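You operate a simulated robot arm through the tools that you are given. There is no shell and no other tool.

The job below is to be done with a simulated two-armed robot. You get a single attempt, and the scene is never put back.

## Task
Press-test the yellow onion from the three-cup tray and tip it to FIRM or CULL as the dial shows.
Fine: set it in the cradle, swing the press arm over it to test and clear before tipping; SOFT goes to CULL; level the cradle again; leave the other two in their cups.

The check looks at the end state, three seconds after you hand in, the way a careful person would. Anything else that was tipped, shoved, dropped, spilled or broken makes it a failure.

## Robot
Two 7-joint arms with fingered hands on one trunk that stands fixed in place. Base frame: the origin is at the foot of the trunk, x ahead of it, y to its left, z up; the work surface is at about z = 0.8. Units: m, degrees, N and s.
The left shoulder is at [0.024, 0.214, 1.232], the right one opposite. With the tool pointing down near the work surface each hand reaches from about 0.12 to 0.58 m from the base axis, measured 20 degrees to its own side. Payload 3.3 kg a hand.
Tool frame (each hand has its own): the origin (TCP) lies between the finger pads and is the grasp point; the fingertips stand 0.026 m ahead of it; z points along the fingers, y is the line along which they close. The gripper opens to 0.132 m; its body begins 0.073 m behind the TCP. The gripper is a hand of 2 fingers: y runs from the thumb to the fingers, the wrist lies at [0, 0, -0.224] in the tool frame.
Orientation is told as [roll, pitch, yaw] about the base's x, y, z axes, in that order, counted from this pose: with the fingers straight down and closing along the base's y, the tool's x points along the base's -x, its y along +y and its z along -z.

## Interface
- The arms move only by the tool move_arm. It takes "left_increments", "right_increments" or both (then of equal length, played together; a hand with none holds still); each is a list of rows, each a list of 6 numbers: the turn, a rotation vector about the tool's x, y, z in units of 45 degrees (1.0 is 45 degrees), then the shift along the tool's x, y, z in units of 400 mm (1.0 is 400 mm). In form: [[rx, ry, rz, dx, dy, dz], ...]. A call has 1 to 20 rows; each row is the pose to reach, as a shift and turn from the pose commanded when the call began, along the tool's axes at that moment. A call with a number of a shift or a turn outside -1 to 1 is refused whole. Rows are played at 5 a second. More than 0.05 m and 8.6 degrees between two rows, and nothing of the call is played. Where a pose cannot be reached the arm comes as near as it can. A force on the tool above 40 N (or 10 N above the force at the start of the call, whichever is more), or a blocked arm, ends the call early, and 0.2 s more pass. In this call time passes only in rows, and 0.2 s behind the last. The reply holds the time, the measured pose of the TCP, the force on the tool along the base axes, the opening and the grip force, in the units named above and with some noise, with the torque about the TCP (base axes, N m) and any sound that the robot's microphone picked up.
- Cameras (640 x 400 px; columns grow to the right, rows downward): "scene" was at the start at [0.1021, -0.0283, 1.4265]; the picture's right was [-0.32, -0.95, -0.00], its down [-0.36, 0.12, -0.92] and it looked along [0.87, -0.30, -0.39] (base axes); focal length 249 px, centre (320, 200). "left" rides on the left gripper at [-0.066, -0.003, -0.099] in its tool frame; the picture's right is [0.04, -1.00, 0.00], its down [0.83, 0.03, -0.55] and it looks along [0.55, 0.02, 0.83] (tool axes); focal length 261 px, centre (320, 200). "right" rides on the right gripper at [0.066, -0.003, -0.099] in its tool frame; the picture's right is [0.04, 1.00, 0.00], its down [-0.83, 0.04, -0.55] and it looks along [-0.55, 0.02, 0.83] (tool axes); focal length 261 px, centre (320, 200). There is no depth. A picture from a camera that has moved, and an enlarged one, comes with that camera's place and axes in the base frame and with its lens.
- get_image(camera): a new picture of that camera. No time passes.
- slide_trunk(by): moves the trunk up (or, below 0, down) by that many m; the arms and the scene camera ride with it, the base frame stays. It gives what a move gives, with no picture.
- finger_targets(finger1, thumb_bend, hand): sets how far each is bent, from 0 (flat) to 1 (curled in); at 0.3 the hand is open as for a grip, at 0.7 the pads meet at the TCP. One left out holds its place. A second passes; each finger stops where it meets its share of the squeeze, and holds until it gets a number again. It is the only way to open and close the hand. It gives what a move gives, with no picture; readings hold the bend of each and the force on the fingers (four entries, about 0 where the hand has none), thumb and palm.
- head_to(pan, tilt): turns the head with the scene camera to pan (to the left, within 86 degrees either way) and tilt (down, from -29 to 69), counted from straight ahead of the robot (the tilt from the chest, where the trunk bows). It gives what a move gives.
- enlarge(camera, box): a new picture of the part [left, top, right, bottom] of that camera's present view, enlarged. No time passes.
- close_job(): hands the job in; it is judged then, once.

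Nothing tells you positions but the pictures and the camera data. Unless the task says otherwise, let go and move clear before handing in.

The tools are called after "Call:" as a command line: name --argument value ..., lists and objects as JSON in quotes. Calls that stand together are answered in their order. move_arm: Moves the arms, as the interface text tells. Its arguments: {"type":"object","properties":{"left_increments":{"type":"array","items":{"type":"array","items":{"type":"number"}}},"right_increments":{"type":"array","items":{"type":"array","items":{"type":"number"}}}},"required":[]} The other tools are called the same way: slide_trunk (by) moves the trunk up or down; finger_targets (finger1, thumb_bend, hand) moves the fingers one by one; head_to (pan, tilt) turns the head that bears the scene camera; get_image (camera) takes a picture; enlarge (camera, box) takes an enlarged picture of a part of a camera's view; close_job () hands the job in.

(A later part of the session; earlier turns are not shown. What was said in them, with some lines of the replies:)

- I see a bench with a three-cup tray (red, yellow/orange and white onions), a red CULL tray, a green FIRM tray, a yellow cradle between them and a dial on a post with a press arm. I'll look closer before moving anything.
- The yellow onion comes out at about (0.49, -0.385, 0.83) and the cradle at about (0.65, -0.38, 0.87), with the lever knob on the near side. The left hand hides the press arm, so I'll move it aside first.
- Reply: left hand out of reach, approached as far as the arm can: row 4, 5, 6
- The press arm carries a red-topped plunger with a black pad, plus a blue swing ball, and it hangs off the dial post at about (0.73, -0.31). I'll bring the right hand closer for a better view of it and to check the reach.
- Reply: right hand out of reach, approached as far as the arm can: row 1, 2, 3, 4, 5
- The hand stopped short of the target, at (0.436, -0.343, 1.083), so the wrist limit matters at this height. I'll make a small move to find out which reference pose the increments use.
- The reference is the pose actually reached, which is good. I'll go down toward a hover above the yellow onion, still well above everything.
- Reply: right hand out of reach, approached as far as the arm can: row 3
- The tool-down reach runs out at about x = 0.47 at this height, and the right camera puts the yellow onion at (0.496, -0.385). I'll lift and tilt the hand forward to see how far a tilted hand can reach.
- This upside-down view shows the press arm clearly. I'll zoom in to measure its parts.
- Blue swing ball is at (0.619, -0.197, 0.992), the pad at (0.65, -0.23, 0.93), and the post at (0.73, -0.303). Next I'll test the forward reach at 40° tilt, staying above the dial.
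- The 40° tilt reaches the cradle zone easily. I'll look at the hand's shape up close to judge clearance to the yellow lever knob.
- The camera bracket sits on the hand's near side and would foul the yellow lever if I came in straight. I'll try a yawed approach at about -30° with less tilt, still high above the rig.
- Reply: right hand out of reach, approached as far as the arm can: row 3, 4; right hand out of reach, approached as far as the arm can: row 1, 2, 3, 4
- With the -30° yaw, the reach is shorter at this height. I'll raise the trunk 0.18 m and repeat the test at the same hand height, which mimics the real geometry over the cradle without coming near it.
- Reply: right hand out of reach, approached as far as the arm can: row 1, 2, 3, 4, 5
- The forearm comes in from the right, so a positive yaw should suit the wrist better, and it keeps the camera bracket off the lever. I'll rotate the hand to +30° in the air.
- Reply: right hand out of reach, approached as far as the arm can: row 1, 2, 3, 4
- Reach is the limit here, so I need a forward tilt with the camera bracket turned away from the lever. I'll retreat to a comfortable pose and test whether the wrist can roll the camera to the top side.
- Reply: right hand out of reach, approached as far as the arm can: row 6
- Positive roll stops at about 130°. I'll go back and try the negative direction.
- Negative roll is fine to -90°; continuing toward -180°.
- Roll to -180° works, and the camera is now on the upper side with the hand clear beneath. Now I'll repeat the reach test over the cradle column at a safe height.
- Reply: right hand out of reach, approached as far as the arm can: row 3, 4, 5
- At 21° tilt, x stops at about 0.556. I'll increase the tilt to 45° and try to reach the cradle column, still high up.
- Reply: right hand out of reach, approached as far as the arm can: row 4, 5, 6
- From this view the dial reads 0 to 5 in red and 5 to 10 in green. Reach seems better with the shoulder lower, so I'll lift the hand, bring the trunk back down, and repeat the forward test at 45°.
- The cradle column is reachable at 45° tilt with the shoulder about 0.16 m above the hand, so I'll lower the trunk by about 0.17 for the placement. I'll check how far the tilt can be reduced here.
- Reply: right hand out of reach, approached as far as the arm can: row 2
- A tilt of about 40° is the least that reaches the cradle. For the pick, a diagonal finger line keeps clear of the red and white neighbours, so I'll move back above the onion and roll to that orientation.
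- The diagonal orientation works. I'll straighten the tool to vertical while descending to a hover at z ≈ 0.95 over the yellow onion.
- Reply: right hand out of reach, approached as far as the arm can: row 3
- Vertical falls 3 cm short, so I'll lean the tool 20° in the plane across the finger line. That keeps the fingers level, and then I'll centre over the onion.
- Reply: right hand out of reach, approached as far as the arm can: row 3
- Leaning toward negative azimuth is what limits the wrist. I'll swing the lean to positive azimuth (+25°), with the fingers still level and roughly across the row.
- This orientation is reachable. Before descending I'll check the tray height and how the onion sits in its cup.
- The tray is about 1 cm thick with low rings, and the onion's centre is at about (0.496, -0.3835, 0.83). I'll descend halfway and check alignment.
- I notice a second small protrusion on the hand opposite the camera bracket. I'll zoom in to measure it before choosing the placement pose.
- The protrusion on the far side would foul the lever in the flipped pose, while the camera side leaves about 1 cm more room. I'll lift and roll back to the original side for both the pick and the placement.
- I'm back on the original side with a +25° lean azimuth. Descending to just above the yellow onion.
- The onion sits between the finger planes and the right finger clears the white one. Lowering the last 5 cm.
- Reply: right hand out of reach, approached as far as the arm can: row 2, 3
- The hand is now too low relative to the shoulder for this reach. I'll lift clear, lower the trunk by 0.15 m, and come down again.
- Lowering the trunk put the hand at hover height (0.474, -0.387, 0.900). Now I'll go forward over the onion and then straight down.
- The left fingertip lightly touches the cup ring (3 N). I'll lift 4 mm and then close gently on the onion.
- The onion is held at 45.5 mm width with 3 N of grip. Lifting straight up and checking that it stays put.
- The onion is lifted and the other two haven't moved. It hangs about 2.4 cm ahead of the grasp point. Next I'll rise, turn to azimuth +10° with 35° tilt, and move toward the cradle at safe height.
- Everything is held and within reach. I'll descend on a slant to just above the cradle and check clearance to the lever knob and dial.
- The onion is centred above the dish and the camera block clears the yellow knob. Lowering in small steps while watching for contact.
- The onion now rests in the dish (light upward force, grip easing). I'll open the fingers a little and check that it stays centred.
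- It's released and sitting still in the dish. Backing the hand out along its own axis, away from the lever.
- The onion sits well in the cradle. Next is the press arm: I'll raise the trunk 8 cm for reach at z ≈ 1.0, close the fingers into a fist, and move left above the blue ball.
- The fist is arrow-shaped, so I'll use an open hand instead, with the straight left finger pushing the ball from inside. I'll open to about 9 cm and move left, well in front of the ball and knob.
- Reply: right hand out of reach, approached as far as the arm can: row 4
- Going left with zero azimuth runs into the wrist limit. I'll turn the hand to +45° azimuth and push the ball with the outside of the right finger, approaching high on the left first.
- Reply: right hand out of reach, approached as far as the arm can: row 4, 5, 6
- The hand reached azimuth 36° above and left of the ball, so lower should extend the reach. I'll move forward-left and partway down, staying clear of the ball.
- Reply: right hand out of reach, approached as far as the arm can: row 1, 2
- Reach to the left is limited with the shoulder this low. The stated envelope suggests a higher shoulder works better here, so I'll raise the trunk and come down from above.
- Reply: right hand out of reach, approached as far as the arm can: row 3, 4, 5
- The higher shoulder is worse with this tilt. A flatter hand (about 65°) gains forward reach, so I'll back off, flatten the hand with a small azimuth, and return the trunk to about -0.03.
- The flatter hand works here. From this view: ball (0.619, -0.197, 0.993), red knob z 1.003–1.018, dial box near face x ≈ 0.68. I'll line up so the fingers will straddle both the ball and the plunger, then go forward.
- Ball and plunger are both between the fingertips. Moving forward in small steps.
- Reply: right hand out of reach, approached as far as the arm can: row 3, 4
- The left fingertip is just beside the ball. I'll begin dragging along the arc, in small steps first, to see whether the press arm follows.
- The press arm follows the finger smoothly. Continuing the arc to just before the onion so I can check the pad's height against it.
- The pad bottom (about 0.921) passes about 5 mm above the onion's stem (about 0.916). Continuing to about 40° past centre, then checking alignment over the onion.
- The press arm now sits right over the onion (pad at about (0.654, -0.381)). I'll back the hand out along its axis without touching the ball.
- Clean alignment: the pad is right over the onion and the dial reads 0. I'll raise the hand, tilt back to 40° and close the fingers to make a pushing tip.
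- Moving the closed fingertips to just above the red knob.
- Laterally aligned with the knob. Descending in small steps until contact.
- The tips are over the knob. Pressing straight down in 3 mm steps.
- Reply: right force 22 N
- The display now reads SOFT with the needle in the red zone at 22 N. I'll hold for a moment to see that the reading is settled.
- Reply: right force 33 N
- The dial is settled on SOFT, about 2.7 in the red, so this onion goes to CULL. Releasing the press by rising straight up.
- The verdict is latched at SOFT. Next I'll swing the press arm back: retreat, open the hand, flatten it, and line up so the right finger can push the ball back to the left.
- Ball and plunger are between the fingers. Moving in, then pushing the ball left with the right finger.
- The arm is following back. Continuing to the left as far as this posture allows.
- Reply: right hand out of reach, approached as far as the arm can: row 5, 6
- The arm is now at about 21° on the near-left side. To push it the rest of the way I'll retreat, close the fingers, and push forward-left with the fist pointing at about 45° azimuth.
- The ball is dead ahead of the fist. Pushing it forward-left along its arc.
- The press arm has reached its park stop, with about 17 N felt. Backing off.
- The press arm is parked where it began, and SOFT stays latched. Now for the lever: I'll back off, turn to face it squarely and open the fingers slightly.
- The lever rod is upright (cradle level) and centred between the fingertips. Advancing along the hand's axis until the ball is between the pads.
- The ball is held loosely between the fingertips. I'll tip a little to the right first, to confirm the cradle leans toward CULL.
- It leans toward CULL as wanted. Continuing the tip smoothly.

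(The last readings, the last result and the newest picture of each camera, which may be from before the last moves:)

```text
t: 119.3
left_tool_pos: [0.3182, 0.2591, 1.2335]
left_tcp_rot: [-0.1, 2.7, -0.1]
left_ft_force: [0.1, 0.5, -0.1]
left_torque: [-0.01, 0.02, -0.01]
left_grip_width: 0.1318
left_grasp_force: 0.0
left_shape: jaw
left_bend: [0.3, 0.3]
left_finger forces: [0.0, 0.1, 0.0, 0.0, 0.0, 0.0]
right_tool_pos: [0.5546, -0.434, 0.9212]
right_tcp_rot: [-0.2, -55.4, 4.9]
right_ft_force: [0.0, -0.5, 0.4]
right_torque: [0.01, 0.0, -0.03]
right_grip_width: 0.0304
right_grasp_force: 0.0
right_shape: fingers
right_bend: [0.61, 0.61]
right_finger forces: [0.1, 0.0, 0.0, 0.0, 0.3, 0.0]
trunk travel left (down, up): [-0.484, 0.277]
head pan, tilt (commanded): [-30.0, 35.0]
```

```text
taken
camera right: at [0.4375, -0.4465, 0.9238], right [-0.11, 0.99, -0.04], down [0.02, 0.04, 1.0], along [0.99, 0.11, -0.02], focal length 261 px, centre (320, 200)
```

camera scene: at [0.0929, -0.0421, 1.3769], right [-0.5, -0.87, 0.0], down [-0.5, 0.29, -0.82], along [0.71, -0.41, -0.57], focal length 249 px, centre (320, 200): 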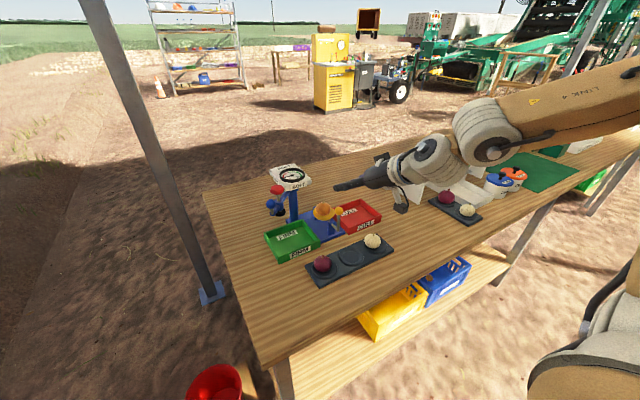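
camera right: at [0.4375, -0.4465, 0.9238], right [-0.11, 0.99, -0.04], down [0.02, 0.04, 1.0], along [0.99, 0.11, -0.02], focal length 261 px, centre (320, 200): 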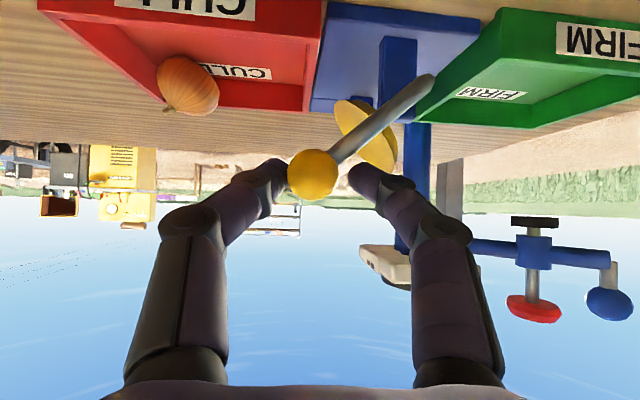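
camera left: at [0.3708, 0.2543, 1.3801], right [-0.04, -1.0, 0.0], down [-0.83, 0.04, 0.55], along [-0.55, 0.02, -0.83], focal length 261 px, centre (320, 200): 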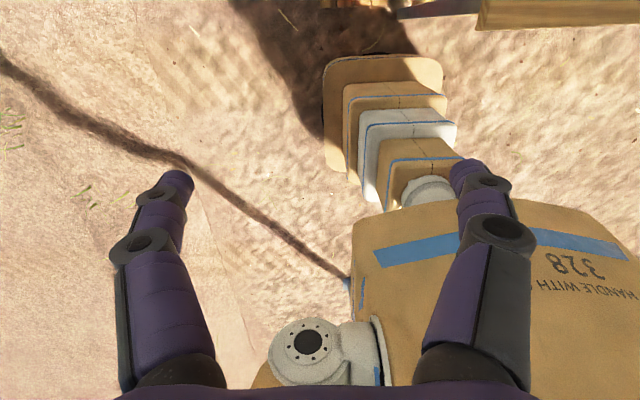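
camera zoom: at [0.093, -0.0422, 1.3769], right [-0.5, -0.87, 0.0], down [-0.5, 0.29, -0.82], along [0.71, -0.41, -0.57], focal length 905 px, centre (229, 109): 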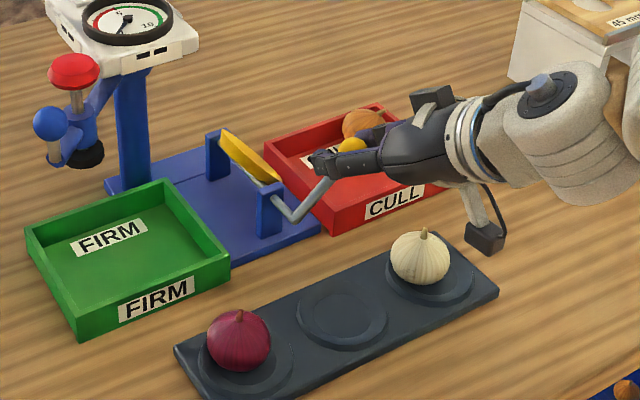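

The onion has rolled into the CULL tray. I'll bring the lever back along the same arc toward upright, then check the level.

Call:
move_arm --right_increments '[[0, 0, 0, -0.0096, 0.0118, -0.0054], [0, 0, 0, -0.018, 0.025, -0.0097], [0, 0, 0, -0.0262, 0.0382, -0.014], [0, 0, 0, -0.0325, 0.0527, -0.0168], [0, 0, 0, -0.0387, 0.0673, -0.0196], [0, 0, 0, -0.043, 0.0828, -0.021], [0, 0, 0, -0.0472, 0.0983, -0.0222], [0, 0, 0, -0.0495, 0.115, -0.022], [0, 0, 0, -0.0511, 0.1303, -0.0215]]'

Call:
enlarge --camera "scene" --box '[275, 170, 415, 280]'

Call:
get_image --camera "right"

```text
t: 121.3
left_tool_pos: [0.3177, 0.2584, 1.2344]
left_tcp_rot: [0.1, 2.6, 0.0]
left_ft_force: [-0.2, 0.9, -0.1]
left_torque: [-0.01, -0.01, 0.01]
left_grip_width: 0.1319
left_grasp_force: 0.0
left_shape: jaw
left_bend: [0.3, 0.3]
left_finger forces: [0.0, 0.0, 0.0, 0.1, 0.0, 0.0]
right_tool_pos: [0.5566, -0.3822, 0.9414]
right_tcp_rot: [-0.2, -55.4, 5.0]
right_ft_force: [-0.2, 0.3, -0.6]
right_torque: [0.01, -0.02, -0.01]
right_grip_width: 0.0305
right_grasp_force: 0.1
right_shape: fingers
right_bend: [0.61, 0.61]
right_finger forces: [0.0, 0.0, 0.0, 0.0, 0.0, 0.0]
trunk travel left (down, up): [-0.484, 0.277]
head pan, tilt (commanded): [-30.0, 35.0]
```

```text
3.64 times, centred on (345, 225) of scene
camera zoom: at [0.0928, -0.0421, 1.3769], right [-0.5, -0.87, 0.0], down [-0.5, 0.29, -0.82], along [0.71, -0.41, -0.57], focal length 905 px, centre (229, 109)
```

zoom: 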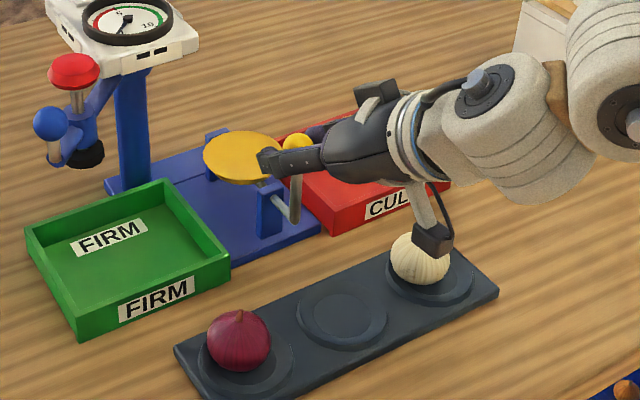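

```text
taken
camera right: at [0.4391, -0.3953, 0.945], right [-0.11, 0.99, -0.04], down [0.02, 0.04, 1.0], along [0.99, 0.1, -0.02], focal length 261 px, centre (320, 200)
```

right: 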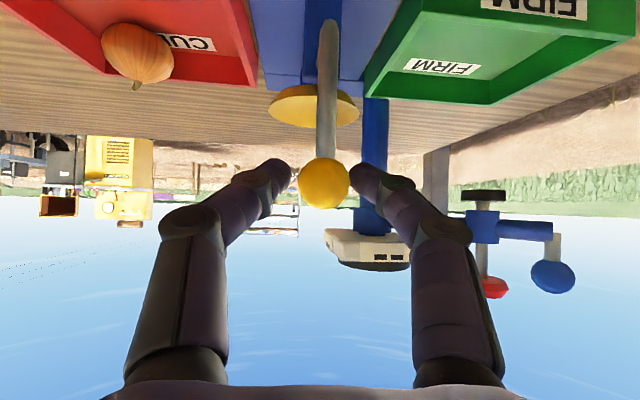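

Call:
enlarge --camera "right" --box '[220, 0, 420, 220]'

Call:
enlarge --camera "scene" --box '[310, 185, 380, 240]'

```text
1.82 times, centred on (320, 110) of right
camera zoom: at [0.4391, -0.3953, 0.945], right [-0.11, 0.99, -0.04], down [0.02, 0.04, 1.0], along [0.99, 0.1, -0.02], focal length 474 px, centre (320, 364)
```

zoom: 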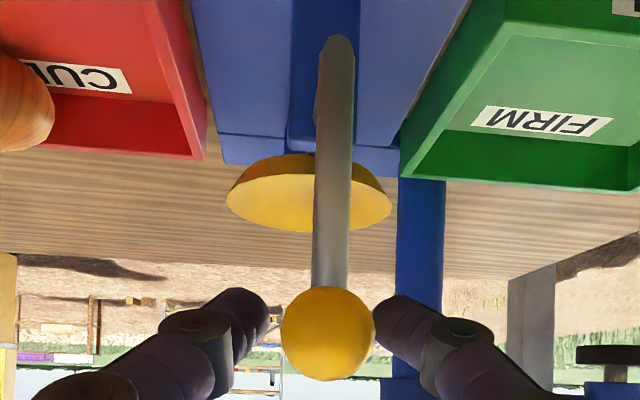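

```text
7.27 times, centred on (345, 212) of scene
camera zoom: at [0.0928, -0.0421, 1.3769], right [-0.5, -0.87, 0.0], down [-0.5, 0.29, -0.82], along [0.71, -0.41, -0.57], focal length 1811 px, centre (138, 109)
```

zoom: 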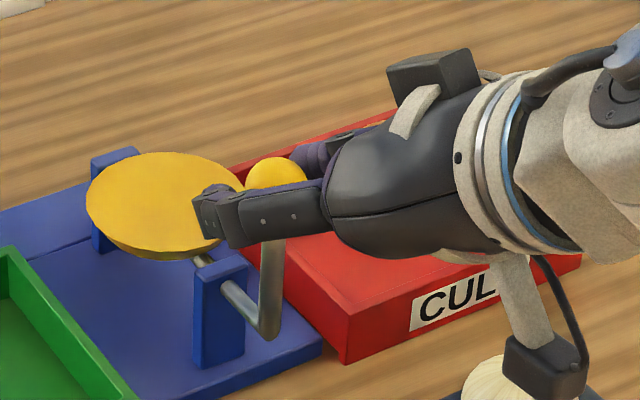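

The lever rod and dish match the original level view to within about half a degree. I'll open the fingers and back straight out.

Call:
finger_targets --hand "right" --finger1 0.48 --thumb_bend 0.48

Call:
move_arm --right_increments '[[0, 0, 0, 0, 0, -0.05], [0, 0, 0, 0, 0, -0.11], [0, 0, 0, 0, 0, -0.18], [0, 0, 0, 0, 0, -0.25]]'

Call:
get_image --camera "right"

Call:
enlarge --camera "scene" --box '[255, 160, 405, 280]'

```text
t: 122.3
left_tool_pos: [0.3184, 0.2586, 1.2335]
left_tcp_rot: [0.1, 2.5, 0.0]
left_ft_force: [0.1, -0.1, 0.2]
left_torque: [0.0, 0.01, -0.01]
left_grip_width: 0.1319
left_grasp_force: 0.0
left_shape: jaw
left_bend: [0.3, 0.3]
left_finger forces: [0.0, 0.0, 0.0, 0.0, 0.1, 0.0]
right_tool_pos: [0.5565, -0.3817, 0.9421]
right_tcp_rot: [-0.3, -55.4, 5.0]
right_ft_force: [0.3, 0.2, 0.6]
right_torque: [0.02, -0.01, 0.02]
right_grip_width: 0.0728
right_grasp_force: 0.1
right_shape: fingers
right_bend: [0.48, 0.48]
right_finger forces: [0.1, 0.1, 0.0, 0.1, 0.1, 0.0]
trunk travel left (down, up): [-0.484, 0.277]
head pan, tilt (commanded): [-30.0, 35.0]
```

```text
t: 123.3
left_tool_pos: [0.3166, 0.2582, 1.2354]
left_tcp_rot: [0.1, 2.6, 0.0]
left_ft_force: [-0.8, 0.0, 0.3]
left_torque: [0.01, 0.01, 0.03]
left_grip_width: 0.1319
left_grasp_force: 0.1
left_shape: jaw
left_bend: [0.3, 0.3]
left_finger forces: [0.1, 0.0, 0.0, 0.0, 0.0, 0.0]
right_tool_pos: [0.4718, -0.3908, 1.0012]
right_tcp_rot: [-0.2, -55.4, 5.1]
right_ft_force: [0.5, -0.8, -0.2]
right_torque: [-0.03, -0.02, 0.0]
right_grip_width: 0.0727
right_grasp_force: 0.1
right_shape: fingers
right_bend: [0.48, 0.48]
right_finger forces: [0.0, 0.0, 0.0, 0.1, 0.0, 0.0]
trunk travel left (down, up): [-0.484, 0.277]
head pan, tilt (commanded): [-30.0, 35.0]
```

```text
taken
camera right: at [0.3547, -0.4026, 1.0031], right [-0.11, 0.99, -0.04], down [0.01, 0.04, 1.0], along [0.99, 0.11, -0.02], focal length 261 px, centre (320, 200)
```

right: 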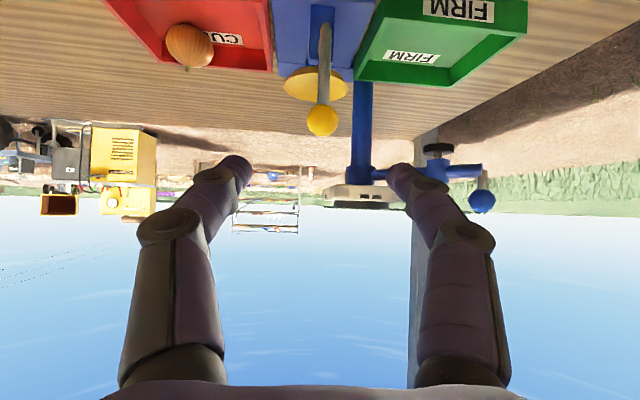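

```text
3.33 times, centred on (330, 220) of scene
camera zoom: at [0.0921, -0.0423, 1.3769], right [-0.5, -0.87, 0.0], down [-0.5, 0.29, -0.82], along [0.71, -0.41, -0.57], focal length 830 px, centre (287, 133)
```

zoom: 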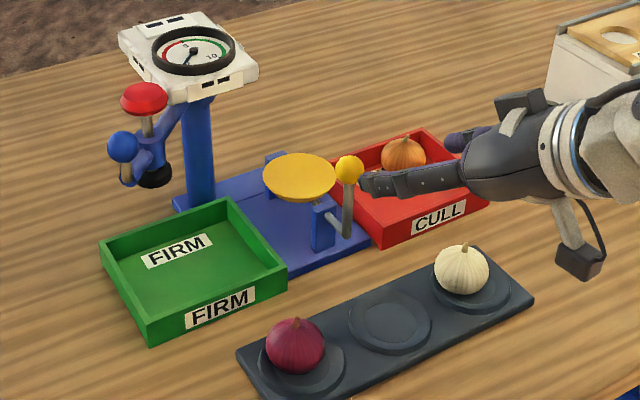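

The onion is in CULL, the cradle is level, the press arm is parked and the other two onions are in their cups. Moving the hand up and away, then a final look.

Call:
move_arm --right_increments '[[0, 0, 0, -0.058, -0.022, -0.081], [0, 0, 0, -0.116, -0.0445, -0.1615], [0, 0, 0, -0.174, -0.0667, -0.242], [0, 0, 0, -0.232, -0.089, -0.323]]'

Call:
get_image --camera "scene"

Call:
enlarge --camera "scene" --box '[255, 150, 405, 280]'

Call:
enlarge --camera "scene" --box '[310, 185, 380, 240]'

Call:
get_image --camera "right"

```text
t: 124.3
left_tool_pos: [0.3172, 0.2594, 1.2342]
left_tcp_rot: [-0.1, 2.6, 0.0]
left_ft_force: [-0.4, 0.2, 0.2]
left_torque: [-0.05, -0.01, 0.0]
left_grip_width: 0.1318
left_grasp_force: 0.1
left_shape: jaw
left_bend: [0.3, 0.3]
left_finger forces: [0.1, 0.1, 0.0, 0.1, 0.1, 0.0]
right_tool_pos: [0.4218, -0.4291, 1.1487]
right_tcp_rot: [-0.3, -55.3, 4.9]
right_ft_force: [-0.7, -0.4, -1.4]
right_torque: [0.0, 0.0, 0.01]
right_grip_width: 0.0728
right_grasp_force: 0.1
right_shape: fingers
right_bend: [0.48, 0.48]
right_finger forces: [0.1, 0.1, 0.0, 0.0, 0.0, 0.0]
trunk travel left (down, up): [-0.484, 0.277]
head pan, tilt (commanded): [-30.0, 35.0]
```

```text
taken
camera scene: at [0.0924, -0.042, 1.3769], right [-0.5, -0.87, 0.0], down [-0.5, 0.29, -0.82], along [0.71, -0.41, -0.57], focal length 249 px, centre (320, 200)
```

scene: 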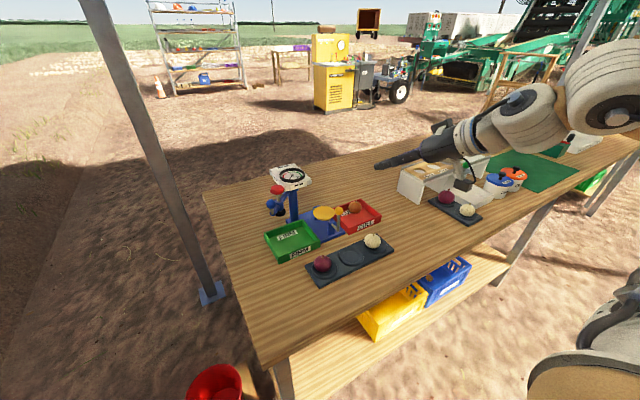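

```text
3.08 times, centred on (330, 215) of scene
camera zoom: at [0.0924, -0.042, 1.3769], right [-0.5, -0.87, 0.0], down [-0.5, 0.29, -0.82], along [0.71, -0.41, -0.57], focal length 766 px, centre (289, 154)
```

zoom: 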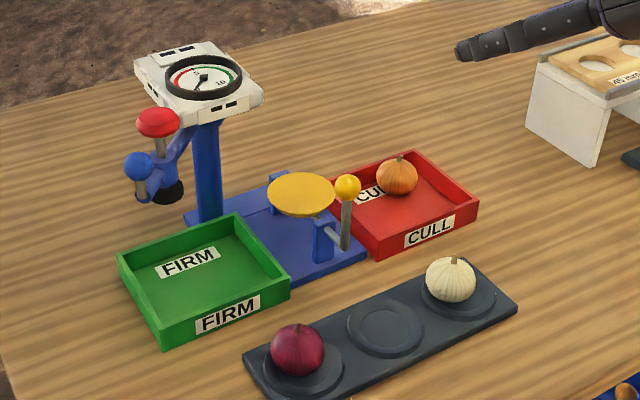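

```text
7.27 times, centred on (345, 212) of scene
camera zoom: at [0.0924, -0.042, 1.3769], right [-0.5, -0.87, 0.0], down [-0.5, 0.29, -0.82], along [0.71, -0.41, -0.57], focal length 1811 px, centre (138, 109)
```

zoom: 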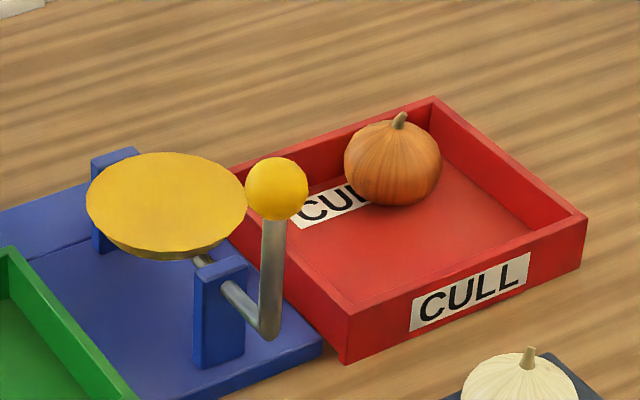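

```text
taken
camera right: at [0.3047, -0.4419, 1.1512], right [-0.11, 0.99, -0.04], down [0.02, 0.04, 1.0], along [0.99, 0.11, -0.02], focal length 261 px, centre (320, 200)
```

right: 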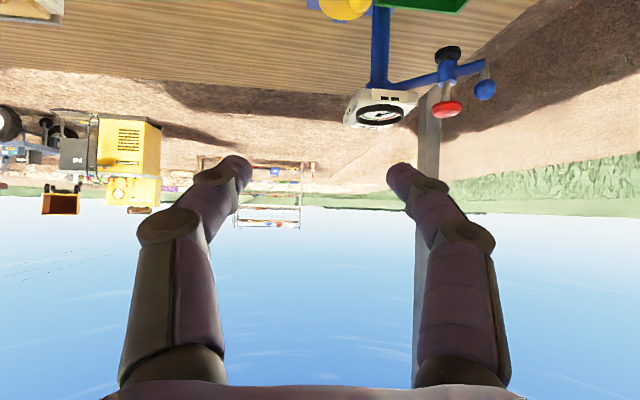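

Everything looks right: the yellow onion rests in CULL after the dial read SOFT. The cradle is level, the press arm is parked at its start position, the red and white onions are in their cups, and the hands are clear. Handing in.

Call:
close_job

```text
The job is handed in.
```

The yellow onion tested SOFT, about 2.7 in the dial's red zone, so I tipped it into CULL and handed the job in. I haven't seen the check's result.

In the last pictures before hand-in:
- **Onion:** it sits at rest in the CULL tray.
- **Press arm:** I swung it back to its starting position before tipping.
- **Cradle:** it is level again, matching its original position to within about half a degree.
- **Other onions:** the red and white ones are still in their cups.
- **Hands:** the right hand has let go and moved clear. The left hand never touched anything.

Nothing else looked tipped or moved. One fingertip lightly touched the tray's cup ring (about 3 N) while I was picking up the onion.
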